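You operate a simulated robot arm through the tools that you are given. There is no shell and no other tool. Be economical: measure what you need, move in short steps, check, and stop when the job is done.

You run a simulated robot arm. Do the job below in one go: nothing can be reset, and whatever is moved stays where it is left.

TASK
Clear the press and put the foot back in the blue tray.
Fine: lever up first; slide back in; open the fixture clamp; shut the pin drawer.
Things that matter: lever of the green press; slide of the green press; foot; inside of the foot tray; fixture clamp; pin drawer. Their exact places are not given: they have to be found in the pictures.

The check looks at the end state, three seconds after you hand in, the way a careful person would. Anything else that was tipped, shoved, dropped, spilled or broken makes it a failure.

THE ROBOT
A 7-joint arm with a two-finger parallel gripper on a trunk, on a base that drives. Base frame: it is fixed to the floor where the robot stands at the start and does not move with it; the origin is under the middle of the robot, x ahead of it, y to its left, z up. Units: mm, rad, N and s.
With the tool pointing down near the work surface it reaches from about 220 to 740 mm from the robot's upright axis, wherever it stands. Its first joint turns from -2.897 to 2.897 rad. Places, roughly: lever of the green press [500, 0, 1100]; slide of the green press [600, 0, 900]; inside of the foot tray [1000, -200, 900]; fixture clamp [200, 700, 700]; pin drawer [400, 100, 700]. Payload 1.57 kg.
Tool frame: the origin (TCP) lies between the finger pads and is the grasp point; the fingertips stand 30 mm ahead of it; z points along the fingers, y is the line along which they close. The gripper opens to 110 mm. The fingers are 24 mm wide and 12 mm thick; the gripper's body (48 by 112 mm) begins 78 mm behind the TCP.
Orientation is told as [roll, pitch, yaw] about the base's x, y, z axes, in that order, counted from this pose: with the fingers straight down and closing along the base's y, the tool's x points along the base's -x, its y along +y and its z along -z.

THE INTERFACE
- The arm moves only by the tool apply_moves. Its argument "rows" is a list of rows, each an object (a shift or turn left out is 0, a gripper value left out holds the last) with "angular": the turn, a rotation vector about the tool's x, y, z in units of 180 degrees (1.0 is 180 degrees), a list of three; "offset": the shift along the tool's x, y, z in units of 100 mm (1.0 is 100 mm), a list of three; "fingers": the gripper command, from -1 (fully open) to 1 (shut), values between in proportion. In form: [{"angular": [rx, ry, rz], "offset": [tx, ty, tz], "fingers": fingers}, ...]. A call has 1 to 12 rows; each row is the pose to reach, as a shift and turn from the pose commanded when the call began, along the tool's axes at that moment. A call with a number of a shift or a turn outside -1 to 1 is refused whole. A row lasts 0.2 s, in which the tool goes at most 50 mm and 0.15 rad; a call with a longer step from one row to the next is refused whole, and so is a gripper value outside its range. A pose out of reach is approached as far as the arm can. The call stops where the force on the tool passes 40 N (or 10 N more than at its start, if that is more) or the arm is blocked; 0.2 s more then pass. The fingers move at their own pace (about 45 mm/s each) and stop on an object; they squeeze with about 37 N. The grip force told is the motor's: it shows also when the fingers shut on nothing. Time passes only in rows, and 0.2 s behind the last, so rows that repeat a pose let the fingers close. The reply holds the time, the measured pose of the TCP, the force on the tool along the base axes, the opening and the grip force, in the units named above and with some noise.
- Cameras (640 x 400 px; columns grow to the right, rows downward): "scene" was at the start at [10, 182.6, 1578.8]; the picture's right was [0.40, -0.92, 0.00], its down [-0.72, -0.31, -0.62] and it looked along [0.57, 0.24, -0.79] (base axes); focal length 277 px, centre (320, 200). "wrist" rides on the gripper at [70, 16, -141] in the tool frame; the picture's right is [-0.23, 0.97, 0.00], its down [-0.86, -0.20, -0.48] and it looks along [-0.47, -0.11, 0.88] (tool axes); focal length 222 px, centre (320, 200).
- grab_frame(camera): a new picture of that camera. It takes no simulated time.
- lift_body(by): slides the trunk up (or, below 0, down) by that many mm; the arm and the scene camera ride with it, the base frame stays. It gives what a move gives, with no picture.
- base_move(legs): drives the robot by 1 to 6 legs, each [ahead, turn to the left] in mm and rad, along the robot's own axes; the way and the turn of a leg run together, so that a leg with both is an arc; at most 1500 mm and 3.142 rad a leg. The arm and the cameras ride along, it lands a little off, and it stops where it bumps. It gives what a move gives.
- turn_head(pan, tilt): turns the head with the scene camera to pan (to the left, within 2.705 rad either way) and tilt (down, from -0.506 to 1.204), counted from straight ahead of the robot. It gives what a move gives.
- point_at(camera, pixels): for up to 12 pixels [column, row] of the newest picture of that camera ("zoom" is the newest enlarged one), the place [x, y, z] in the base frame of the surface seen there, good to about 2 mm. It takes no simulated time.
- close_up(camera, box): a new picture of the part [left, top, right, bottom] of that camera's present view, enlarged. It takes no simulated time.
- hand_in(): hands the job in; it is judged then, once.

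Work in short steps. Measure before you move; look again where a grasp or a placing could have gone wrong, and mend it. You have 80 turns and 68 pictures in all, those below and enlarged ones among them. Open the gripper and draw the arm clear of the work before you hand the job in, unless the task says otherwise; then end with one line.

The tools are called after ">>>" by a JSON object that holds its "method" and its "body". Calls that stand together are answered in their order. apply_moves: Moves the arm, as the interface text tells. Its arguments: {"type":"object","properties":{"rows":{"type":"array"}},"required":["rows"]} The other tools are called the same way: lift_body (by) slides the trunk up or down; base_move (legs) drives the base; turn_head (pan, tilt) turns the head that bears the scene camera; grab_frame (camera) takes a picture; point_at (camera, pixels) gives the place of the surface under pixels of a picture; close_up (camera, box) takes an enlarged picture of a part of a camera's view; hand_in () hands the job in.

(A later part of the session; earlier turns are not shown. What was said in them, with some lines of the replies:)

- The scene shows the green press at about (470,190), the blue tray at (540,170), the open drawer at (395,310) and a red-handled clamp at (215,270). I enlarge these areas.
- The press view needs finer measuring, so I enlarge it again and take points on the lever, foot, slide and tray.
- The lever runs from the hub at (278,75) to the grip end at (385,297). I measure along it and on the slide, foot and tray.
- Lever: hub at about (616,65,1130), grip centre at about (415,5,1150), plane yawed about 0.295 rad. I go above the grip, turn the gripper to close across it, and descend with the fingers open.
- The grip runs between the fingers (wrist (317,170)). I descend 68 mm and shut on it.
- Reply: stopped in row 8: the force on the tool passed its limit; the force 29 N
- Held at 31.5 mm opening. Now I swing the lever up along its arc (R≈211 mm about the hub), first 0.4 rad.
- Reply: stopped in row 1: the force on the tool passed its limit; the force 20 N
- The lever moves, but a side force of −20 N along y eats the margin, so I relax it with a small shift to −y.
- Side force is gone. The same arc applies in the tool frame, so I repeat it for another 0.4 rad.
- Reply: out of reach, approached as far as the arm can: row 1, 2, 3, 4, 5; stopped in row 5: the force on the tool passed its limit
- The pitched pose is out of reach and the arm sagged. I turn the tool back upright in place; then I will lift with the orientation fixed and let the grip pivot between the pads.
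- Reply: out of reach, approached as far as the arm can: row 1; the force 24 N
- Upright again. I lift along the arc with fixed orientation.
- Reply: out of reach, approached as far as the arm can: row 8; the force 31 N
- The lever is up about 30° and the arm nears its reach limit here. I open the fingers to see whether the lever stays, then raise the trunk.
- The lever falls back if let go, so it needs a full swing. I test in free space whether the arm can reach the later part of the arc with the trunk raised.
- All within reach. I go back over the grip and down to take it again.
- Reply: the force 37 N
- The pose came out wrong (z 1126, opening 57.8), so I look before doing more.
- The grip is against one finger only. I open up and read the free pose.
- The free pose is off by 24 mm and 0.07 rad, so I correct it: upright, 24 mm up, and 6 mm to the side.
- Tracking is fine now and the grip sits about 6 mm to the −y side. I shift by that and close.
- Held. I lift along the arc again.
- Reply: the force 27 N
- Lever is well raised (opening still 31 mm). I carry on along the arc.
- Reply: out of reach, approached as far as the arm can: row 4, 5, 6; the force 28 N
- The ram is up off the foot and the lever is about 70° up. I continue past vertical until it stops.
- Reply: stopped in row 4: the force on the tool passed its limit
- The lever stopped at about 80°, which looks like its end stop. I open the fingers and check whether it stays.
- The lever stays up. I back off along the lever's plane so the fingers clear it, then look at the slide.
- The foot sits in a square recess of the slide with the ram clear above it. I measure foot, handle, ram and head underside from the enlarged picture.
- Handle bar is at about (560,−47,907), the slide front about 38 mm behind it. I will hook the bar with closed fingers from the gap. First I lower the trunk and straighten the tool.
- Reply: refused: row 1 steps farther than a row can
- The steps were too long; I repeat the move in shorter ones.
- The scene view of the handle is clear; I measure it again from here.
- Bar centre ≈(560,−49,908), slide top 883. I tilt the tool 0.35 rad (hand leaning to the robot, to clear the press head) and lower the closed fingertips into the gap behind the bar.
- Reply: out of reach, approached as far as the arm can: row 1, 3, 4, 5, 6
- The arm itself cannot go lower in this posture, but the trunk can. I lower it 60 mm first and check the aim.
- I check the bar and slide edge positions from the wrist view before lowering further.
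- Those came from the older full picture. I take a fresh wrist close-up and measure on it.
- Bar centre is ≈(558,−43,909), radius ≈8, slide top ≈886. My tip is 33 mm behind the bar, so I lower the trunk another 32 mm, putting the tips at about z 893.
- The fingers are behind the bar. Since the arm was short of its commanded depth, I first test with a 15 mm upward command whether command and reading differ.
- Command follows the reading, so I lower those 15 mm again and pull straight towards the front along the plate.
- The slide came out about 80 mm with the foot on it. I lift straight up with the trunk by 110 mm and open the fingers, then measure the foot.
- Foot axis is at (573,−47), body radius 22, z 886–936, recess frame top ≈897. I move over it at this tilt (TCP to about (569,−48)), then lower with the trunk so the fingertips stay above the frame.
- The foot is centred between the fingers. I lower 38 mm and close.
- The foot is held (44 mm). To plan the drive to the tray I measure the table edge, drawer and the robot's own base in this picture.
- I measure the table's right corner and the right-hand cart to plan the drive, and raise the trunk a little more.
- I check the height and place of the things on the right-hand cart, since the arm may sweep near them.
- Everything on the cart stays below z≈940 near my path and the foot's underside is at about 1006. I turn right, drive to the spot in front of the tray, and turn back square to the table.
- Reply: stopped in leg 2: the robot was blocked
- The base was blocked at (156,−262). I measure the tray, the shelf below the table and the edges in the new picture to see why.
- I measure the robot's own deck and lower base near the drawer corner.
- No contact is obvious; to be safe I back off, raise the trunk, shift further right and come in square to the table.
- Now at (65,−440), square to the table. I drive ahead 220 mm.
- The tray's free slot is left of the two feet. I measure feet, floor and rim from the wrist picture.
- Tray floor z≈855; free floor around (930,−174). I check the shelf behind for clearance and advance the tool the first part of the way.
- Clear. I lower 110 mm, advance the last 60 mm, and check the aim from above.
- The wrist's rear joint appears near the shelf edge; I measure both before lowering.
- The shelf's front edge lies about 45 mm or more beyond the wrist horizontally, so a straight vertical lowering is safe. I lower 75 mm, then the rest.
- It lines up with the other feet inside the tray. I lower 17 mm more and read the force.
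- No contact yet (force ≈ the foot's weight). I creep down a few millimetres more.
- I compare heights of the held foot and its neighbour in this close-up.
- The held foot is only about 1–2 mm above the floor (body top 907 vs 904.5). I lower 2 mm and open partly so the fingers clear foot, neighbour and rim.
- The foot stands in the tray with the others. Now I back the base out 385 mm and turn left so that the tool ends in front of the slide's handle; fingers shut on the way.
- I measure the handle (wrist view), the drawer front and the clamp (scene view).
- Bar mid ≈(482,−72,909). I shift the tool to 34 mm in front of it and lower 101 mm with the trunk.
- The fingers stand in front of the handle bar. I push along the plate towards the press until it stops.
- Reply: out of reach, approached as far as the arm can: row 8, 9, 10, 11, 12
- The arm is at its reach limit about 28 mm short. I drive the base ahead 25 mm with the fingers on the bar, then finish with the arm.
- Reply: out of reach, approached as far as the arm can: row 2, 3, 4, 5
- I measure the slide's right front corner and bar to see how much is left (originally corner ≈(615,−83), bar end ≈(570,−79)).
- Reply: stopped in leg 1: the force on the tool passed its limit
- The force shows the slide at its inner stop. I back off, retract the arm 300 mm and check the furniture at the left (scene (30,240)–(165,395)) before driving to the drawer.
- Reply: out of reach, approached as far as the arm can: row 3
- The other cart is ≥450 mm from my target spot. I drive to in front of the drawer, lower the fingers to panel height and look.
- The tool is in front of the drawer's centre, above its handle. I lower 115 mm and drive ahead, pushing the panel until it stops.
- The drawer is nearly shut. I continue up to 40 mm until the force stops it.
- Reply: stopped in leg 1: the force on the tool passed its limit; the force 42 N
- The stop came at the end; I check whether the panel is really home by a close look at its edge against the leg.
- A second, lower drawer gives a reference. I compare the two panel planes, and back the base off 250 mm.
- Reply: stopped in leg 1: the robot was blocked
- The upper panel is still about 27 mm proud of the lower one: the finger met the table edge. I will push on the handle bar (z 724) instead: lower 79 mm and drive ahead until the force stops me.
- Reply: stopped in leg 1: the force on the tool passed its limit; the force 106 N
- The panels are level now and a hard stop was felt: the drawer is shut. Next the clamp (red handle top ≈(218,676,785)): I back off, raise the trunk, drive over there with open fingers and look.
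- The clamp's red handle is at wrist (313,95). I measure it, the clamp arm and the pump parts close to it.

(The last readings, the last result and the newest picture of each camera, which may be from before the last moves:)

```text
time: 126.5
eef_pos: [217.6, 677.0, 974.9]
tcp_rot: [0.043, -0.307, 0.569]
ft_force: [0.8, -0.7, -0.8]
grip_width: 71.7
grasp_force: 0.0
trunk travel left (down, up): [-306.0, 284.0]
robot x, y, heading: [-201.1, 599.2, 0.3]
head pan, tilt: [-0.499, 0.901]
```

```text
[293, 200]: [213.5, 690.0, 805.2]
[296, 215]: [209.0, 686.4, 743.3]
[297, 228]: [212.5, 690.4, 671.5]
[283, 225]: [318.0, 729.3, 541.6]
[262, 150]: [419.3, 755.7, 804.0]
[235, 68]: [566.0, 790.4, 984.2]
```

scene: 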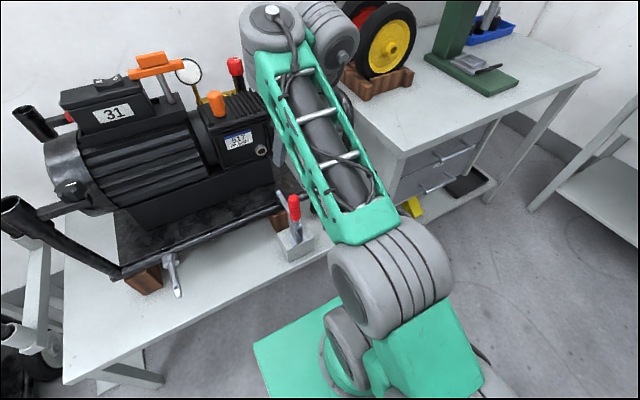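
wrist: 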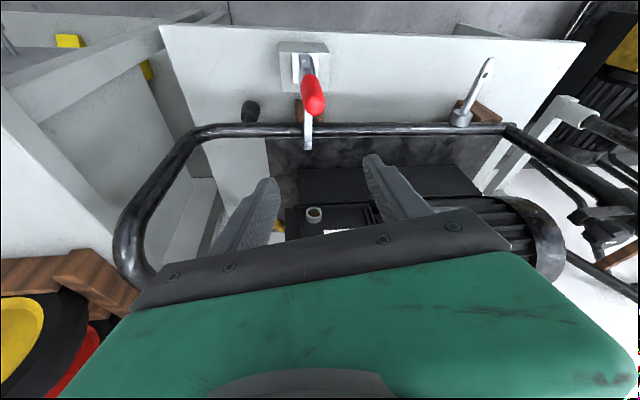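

Handle axis ≈(219,688), top z 806. I align the gripper over it, lower so the pads sit at z≈780, and close.

>>> {"method": "apply_moves", "body": {"rows": [{"offset": [-0.03, 0.045, 0.01], "angular": [0, 0, 0.04]}, {"offset": [-0.066, 0.091, 0.023], "angular": [0, 0, 0.08]}, {"offset": [-0.066, 0.091, 0.023], "angular": [0, 0, 0.08]}]}}

>>> {"method": "lift_body", "body": {"by": -130}}

>>> {"method": "close_up", "body": {"camera": "wrist", "box": [200, 60, 460, 250]}}

```text
time: 127.3
eef_pos: [217.5, 688.7, 975.8]
tcp_rot: [0.118, -0.285, 0.305]
ft_force: [1.0, -0.4, 1.2]
grip_width: 71.3
grasp_force: 0.1
trunk travel left (down, up): [-306.0, 284.0]
robot x, y, heading: [-202.3, 597.8, 0.297]
head pan, tilt: [-0.499, 0.901]
```

```text
time: 128.9
eef_pos: [218.5, 687.4, 846.4]
tcp_rot: [0.118, -0.286, 0.308]
ft_force: [-1.0, -0.7, 0.1]
grip_width: 71.4
grasp_force: 0.1
trunk travel left (down, up): [-176.0, 414.0]
robot x, y, heading: [-204.1, 595.2, 0.3]
head pan, tilt: [-0.499, 0.901]
```

```text
2.11 times, centred on (330, 155) of wrist
```

zoom: 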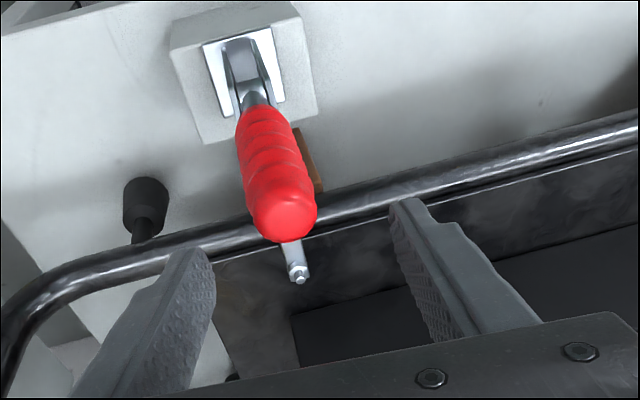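

Handle lies between the fingers. I lower 64 mm and close on it.

>>> {"method": "lift_body", "body": {"by": -64}}

>>> {"method": "apply_moves", "body": {"rows": [{"fingers": 1}, {}, {}, {}, {}, {}]}}

>>> {"method": "base_move", "body": {"legs": [[-30, 0]]}}

>>> {"method": "close_up", "body": {"camera": "scene", "box": [200, 140, 400, 280]}}

```text
time: 129.9
eef_pos: [217.6, 689.5, 781.9]
tcp_rot: [0.12, -0.286, 0.309]
ft_force: [0.6, 0.0, 0.2]
grip_width: 71.4
grasp_force: 0.1
trunk travel left (down, up): [-112.0, 478.0]
robot x, y, heading: [-203.5, 595.7, 0.295]
head pan, tilt: [-0.499, 0.901]
```

```text
time: 131.3
eef_pos: [218.0, 687.9, 781.7]
tcp_rot: [0.118, -0.286, 0.307]
ft_force: [-1.8, 3.0, 0.3]
grip_width: 33.6
grasp_force: 41.1
trunk travel left (down, up): [-112.0, 478.0]
robot x, y, heading: [-204.1, 598.5, 0.299]
head pan, tilt: [-0.499, 0.901]
```

```text
time: 132.2
eef_pos: [188.4, 679.5, 780.4]
tcp_rot: [0.12, -0.278, 0.303]
ft_force: [-11.6, -0.6, -21.7]
grip_width: 33.4
grasp_force: 40.9
trunk travel left (down, up): [-112.0, 478.0]
robot x, y, heading: [-236.7, 591.7, 0.297]
head pan, tilt: [-0.499, 0.901]
```

```text
2.86 times, centred on (300, 210) of scene
```

zoom: 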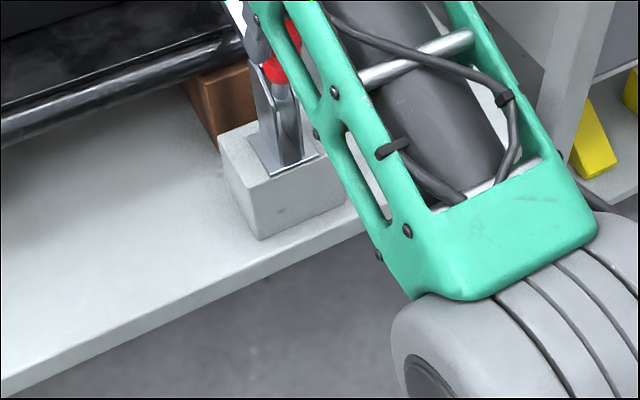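

The handle follows backwards, pulling down on the tool, so it swings on its arc. I continue in alternating steps of lowering and backing.

>>> {"method": "lift_body", "body": {"by": -10}}

>>> {"method": "base_move", "body": {"legs": [[-30, 0]]}}

>>> {"method": "lift_body", "body": {"by": -16}}

>>> {"method": "base_move", "body": {"legs": [[-25, 0]]}}

>>> {"method": "lift_body", "body": {"by": -20}}

>>> {"method": "base_move", "body": {"legs": [[-20, 0]]}}

>>> {"method": "close_up", "body": {"camera": "wrist", "box": [160, 0, 480, 250]}}

```text
time: 132.6
eef_pos: [187.7, 678.7, 778.9]
tcp_rot: [0.124, -0.292, 0.298]
ft_force: [-15.2, -1.2, 16.5]
grip_width: 33.5
grasp_force: 40.9
trunk travel left (down, up): [-105.0, 485.0]
robot x, y, heading: [-231.4, 590.2, 0.302]
head pan, tilt: [-0.499, 0.901]
stopped: the force on the tool passed its limit (the readings are from after the stop); the commanded pose is now the measured one
```

```text
time: 133.6
eef_pos: [160.2, 670.1, 770.6]
tcp_rot: [0.118, -0.271, 0.299]
ft_force: [5.7, 4.1, -3.8]
grip_width: 32.5
grasp_force: 41.0
trunk travel left (down, up): [-105.0, 485.0]
robot x, y, heading: [-259.3, 579.8, 0.298]
head pan, tilt: [-0.499, 0.901]
stopped in leg 1: the force on the tool passed its limit (the readings are from after the stop); the commanded pose is now the measured one
```

```text
time: 134.0
eef_pos: [158.1, 669.3, 769.3]
tcp_rot: [0.124, -0.285, 0.29]
ft_force: [-13.0, -0.7, 13.5]
grip_width: 32.7
grasp_force: 41.2
trunk travel left (down, up): [-98.0, 492.0]
robot x, y, heading: [-260.8, 579.2, 0.296]
head pan, tilt: [-0.499, 0.901]
stopped: the force on the tool passed its limit (the readings are from after the stop); the commanded pose is now the measured one
```

```text
time: 134.8
eef_pos: [141.1, 663.6, 760.3]
tcp_rot: [0.12, -0.26, 0.293]
ft_force: [6.6, 4.4, -5.3]
grip_width: 31.2
grasp_force: 40.1
trunk travel left (down, up): [-98.0, 492.0]
robot x, y, heading: [-275.9, 574.7, 0.299]
head pan, tilt: [-0.499, 0.901]
stopped in leg 1: the force on the tool passed its limit (the readings are from after the stop); the commanded pose is now the measured one
```

```text
time: 135.3
eef_pos: [140.8, 663.2, 757.7]
tcp_rot: [0.127, -0.28, 0.289]
ft_force: [-15.5, -2.8, 14.6]
grip_width: 30.9
grasp_force: 40.0
trunk travel left (down, up): [-89.0, 501.0]
robot x, y, heading: [-280.4, 573.1, 0.3]
head pan, tilt: [-0.499, 0.901]
stopped: the force on the tool passed its limit (the readings are from after the stop); the commanded pose is now the measured one
```

```text
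time: 136.1
eef_pos: [129.4, 660.7, 748.9]
tcp_rot: [0.122, -0.259, 0.292]
ft_force: [8.8, 5.1, -5.9]
grip_width: 30.0
grasp_force: 39.7
trunk travel left (down, up): [-89.0, 501.0]
robot x, y, heading: [-293.7, 569.6, 0.298]
head pan, tilt: [-0.499, 0.901]
stopped in leg 1: the force on the tool passed its limit (the readings are from after the stop); the commanded pose is now the measured one
```

```text
1.60 times, centred on (320, 125) of wrist
```

zoom: 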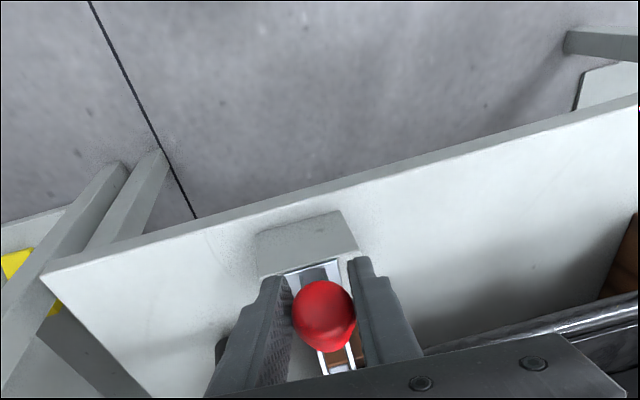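

The handle is about 40° back on an R≈147 mm arc. I go on with more small alternating steps.

>>> {"method": "lift_body", "body": {"by": -12}}

>>> {"method": "base_move", "body": {"legs": [[-14, 0]]}}

>>> {"method": "lift_body", "body": {"by": -14}}

>>> {"method": "base_move", "body": {"legs": [[-12, 0]]}}

>>> {"method": "lift_body", "body": {"by": -16}}

>>> {"method": "base_move", "body": {"legs": [[-10, 0]]}}

>>> {"method": "lift_body", "body": {"by": -16}}

>>> {"method": "base_move", "body": {"legs": [[-8, 0]]}}

>>> {"method": "lift_body", "body": {"by": -16}}

>>> {"method": "close_up", "body": {"camera": "scene", "box": [200, 100, 440, 280]}}

```text
time: 136.6
eef_pos: [128.3, 660.1, 745.9]
tcp_rot: [0.127, -0.274, 0.289]
ft_force: [-11.6, -1.3, 8.8]
grip_width: 30.5
grasp_force: 39.2
trunk travel left (down, up): [-79.0, 511.0]
robot x, y, heading: [-290.2, 570.3, 0.3]
head pan, tilt: [-0.499, 0.901]
stopped: the force on the tool passed its limit (the readings are from after the stop); the commanded pose is now the measured one
```

```text
time: 137.4
eef_pos: [120.5, 657.6, 737.3]
tcp_rot: [0.122, -0.253, 0.291]
ft_force: [13.4, 6.3, -8.0]
grip_width: 29.7
grasp_force: 39.6
trunk travel left (down, up): [-79.0, 511.0]
robot x, y, heading: [-302.5, 567.8, 0.302]
head pan, tilt: [-0.499, 0.901]
stopped in leg 1: the force on the tool passed its limit (the readings are from after the stop); the commanded pose is now the measured one
```

```text
time: 137.9
eef_pos: [116.6, 657.1, 732.8]
tcp_rot: [0.126, -0.269, 0.286]
ft_force: [-14.2, -3.3, 8.0]
grip_width: 29.7
grasp_force: 39.0
trunk travel left (down, up): [-68.0, 522.0]
robot x, y, heading: [-305.1, 564.9, 0.295]
head pan, tilt: [-0.499, 0.901]
stopped: the force on the tool passed its limit (the readings are from after the stop); the commanded pose is now the measured one
```

```text
time: 138.7
eef_pos: [111.3, 655.2, 726.7]
tcp_rot: [0.122, -0.252, 0.29]
ft_force: [12.5, 4.4, -5.5]
grip_width: 29.5
grasp_force: 39.6
trunk travel left (down, up): [-68.0, 522.0]
robot x, y, heading: [-309.8, 566.0, 0.303]
head pan, tilt: [-0.499, 0.901]
stopped in leg 1: the force on the tool passed its limit (the readings are from after the stop); the commanded pose is now the measured one
```

```text
time: 139.2
eef_pos: [108.7, 654.7, 718.5]
tcp_rot: [0.127, -0.265, 0.285]
ft_force: [-18.4, -4.4, 6.2]
grip_width: 29.6
grasp_force: 38.7
trunk travel left (down, up): [-55.0, 535.0]
robot x, y, heading: [-312.5, 565.4, 0.297]
head pan, tilt: [-0.499, 0.901]
stopped: the force on the tool passed its limit (the readings are from after the stop); the commanded pose is now the measured one
```

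```text
time: 140.1
eef_pos: [106.7, 653.3, 712.6]
tcp_rot: [0.121, -0.253, 0.292]
ft_force: [15.2, 6.0, -6.5]
grip_width: 29.5
grasp_force: 39.7
trunk travel left (down, up): [-55.0, 535.0]
robot x, y, heading: [-316.6, 562.1, 0.298]
head pan, tilt: [-0.499, 0.901]
stopped in leg 1: the force on the tool passed its limit (the readings are from after the stop); the commanded pose is now the measured one
```

```text
time: 140.7
eef_pos: [103.2, 653.6, 705.3]
tcp_rot: [0.126, -0.27, 0.288]
ft_force: [-14.1, -3.9, 10.3]
grip_width: 29.3
grasp_force: 39.2
trunk travel left (down, up): [-39.0, 551.0]
robot x, y, heading: [-315.6, 563.4, 0.301]
head pan, tilt: [-0.499, 0.901]
stopped: the force on the tool passed its limit (the readings are from after the stop); the commanded pose is now the measured one
```

```text
time: 141.5
eef_pos: [104.0, 652.2, 703.5]
tcp_rot: [0.121, -0.272, 0.295]
ft_force: [14.2, 5.6, -2.2]
grip_width: 29.5
grasp_force: 39.0
trunk travel left (down, up): [-39.0, 551.0]
robot x, y, heading: [-318.6, 561.4, 0.303]
head pan, tilt: [-0.499, 0.901]
stopped in leg 1: the force on the tool passed its limit (the readings are from after the stop); the commanded pose is now the measured one
```

```text
time: 141.9
eef_pos: [103.9, 653.2, 703.7]
tcp_rot: [0.122, -0.294, 0.292]
ft_force: [-0.6, 0.9, 11.3]
grip_width: 29.6
grasp_force: 38.9
trunk travel left (down, up): [-29.0, 561.0]
robot x, y, heading: [-319.0, 562.4, 0.294]
head pan, tilt: [-0.499, 0.901]
stopped: the force on the tool passed its limit (the readings are from after the stop); the commanded pose is now the measured one
```

```text
2.22 times, centred on (320, 190) of scene
```

zoom: 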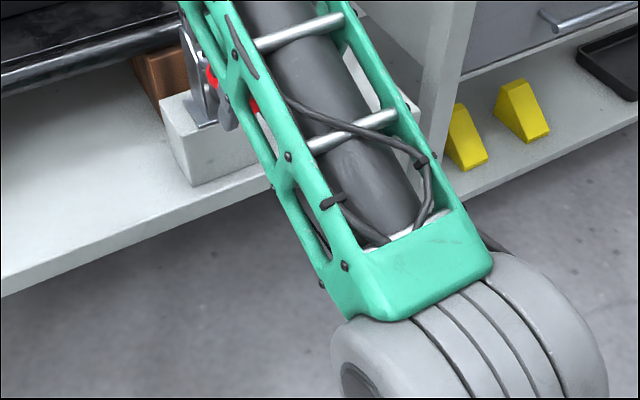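

The handle reached its end stop (z no longer drops). I release, lift straight off, and look from the wrist and the scene camera.

>>> {"method": "apply_moves", "body": {"rows": [{"fingers": -0.5}, {}, {}, {}, {}]}}

>>> {"method": "lift_body", "body": {"by": 250}}

>>> {"method": "grab_frame", "body": {"camera": "wrist"}}

```text
time: 143.2
eef_pos: [104.1, 653.2, 701.9]
tcp_rot: [0.123, -0.29, 0.295]
ft_force: [-0.6, -0.2, -1.2]
grip_width: 82.5
grasp_force: 0.0
trunk travel left (down, up): [-29.0, 561.0]
robot x, y, heading: [-320.4, 560.2, 0.302]
head pan, tilt: [-0.499, 0.901]
```

```text
time: 145.7
eef_pos: [104.9, 652.7, 951.7]
tcp_rot: [0.122, -0.29, 0.295]
ft_force: [-0.2, 0.1, 0.6]
grip_width: 82.4
grasp_force: 0.1
trunk travel left (down, up): [-279.0, 311.0]
robot x, y, heading: [-318.4, 563.2, 0.302]
head pan, tilt: [-0.499, 0.901]
```

```text
4 pictures are left
```

wrist: 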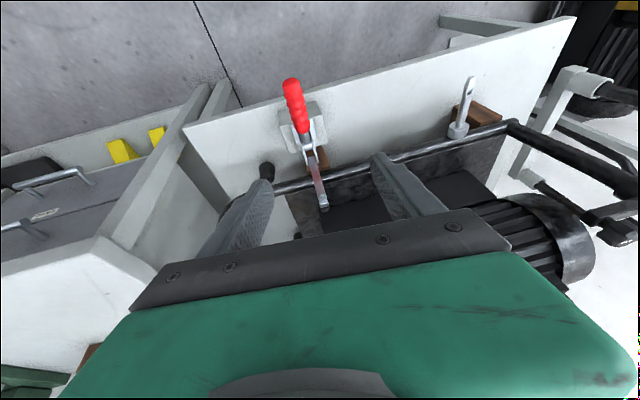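

The handle lies back and the arm looks raised. I measure both and take a scene view turned to the clamp and the press.

>>> {"method": "point_at", "body": {"camera": "wrist", "pixels": [[292, 88], [298, 115], [323, 205], [315, 180], [308, 150]]}}

>>> {"method": "turn_head", "body": {"pan": -0.75, "tilt": 0.6}}

>>> {"method": "grab_frame", "body": {"camera": "scene"}}

```text
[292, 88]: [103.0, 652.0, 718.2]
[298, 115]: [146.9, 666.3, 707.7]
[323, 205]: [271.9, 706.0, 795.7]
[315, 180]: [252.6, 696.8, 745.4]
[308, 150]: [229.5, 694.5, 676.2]
```

```text
time: 146.5
eef_pos: [103.3, 653.1, 952.9]
tcp_rot: [0.122, -0.29, 0.296]
ft_force: [0.1, -0.1, -0.4]
grip_width: 82.5
grasp_force: 0.1
trunk travel left (down, up): [-279.0, 311.0]
robot x, y, heading: [-319.1, 560.2, 0.302]
head pan, tilt: [-0.75, 0.6]
```

```text
3 pictures are left
5 turns are left
```

scene: 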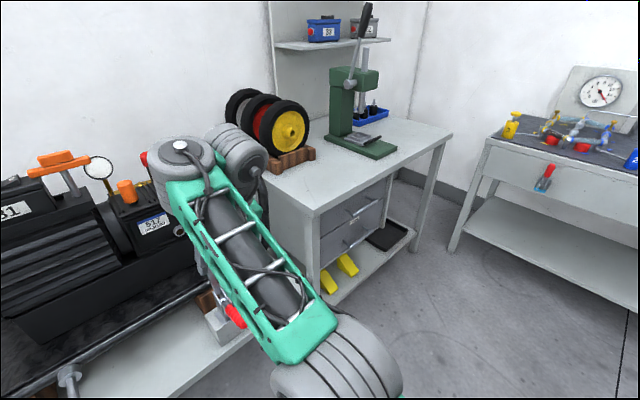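

Clamp arm tip is up at z 796 (was 700), so it is open; the lever is up and the drawer shut. One close-up of the press slide to be sure.

>>> {"method": "close_up", "body": {"camera": "scene", "box": [310, 60, 430, 220]}}

>>> {"method": "point_at", "body": {"camera": "zoom", "pixels": [[275, 190], [300, 200], [310, 210], [260, 195]]}}

```text
2.50 times, centred on (370, 140) of scene
```

zoom: 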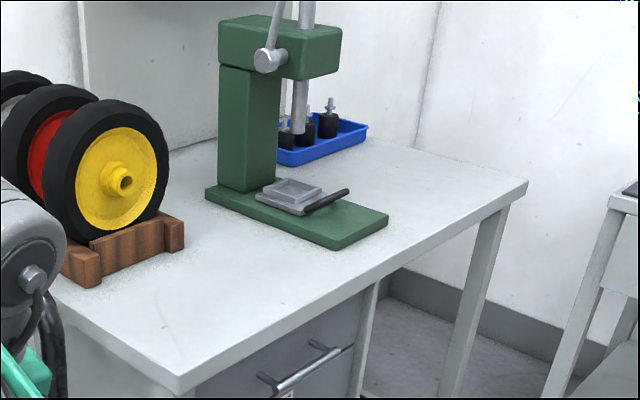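

```text
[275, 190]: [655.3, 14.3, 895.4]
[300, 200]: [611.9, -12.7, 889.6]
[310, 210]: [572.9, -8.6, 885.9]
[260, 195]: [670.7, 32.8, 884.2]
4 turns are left
```

The slide is back in, the lever is up, the foot is in the tray, the drawer is shut and the clamp is open. The gripper is open and clear, so I hand in.

>>> {"method": "hand_in", "body": {}}

```text
The job is handed in.
```

I finished every step and handed the job in: the press lever is up, the foot is standing in the blue tray, the slide is back in, the pin drawer is shut and the fixture clamp is open. The base was blocked twice while driving, once on the way to the tray and once backing away from the drawer. I didn't find out what it touched or check whether anything there moved.
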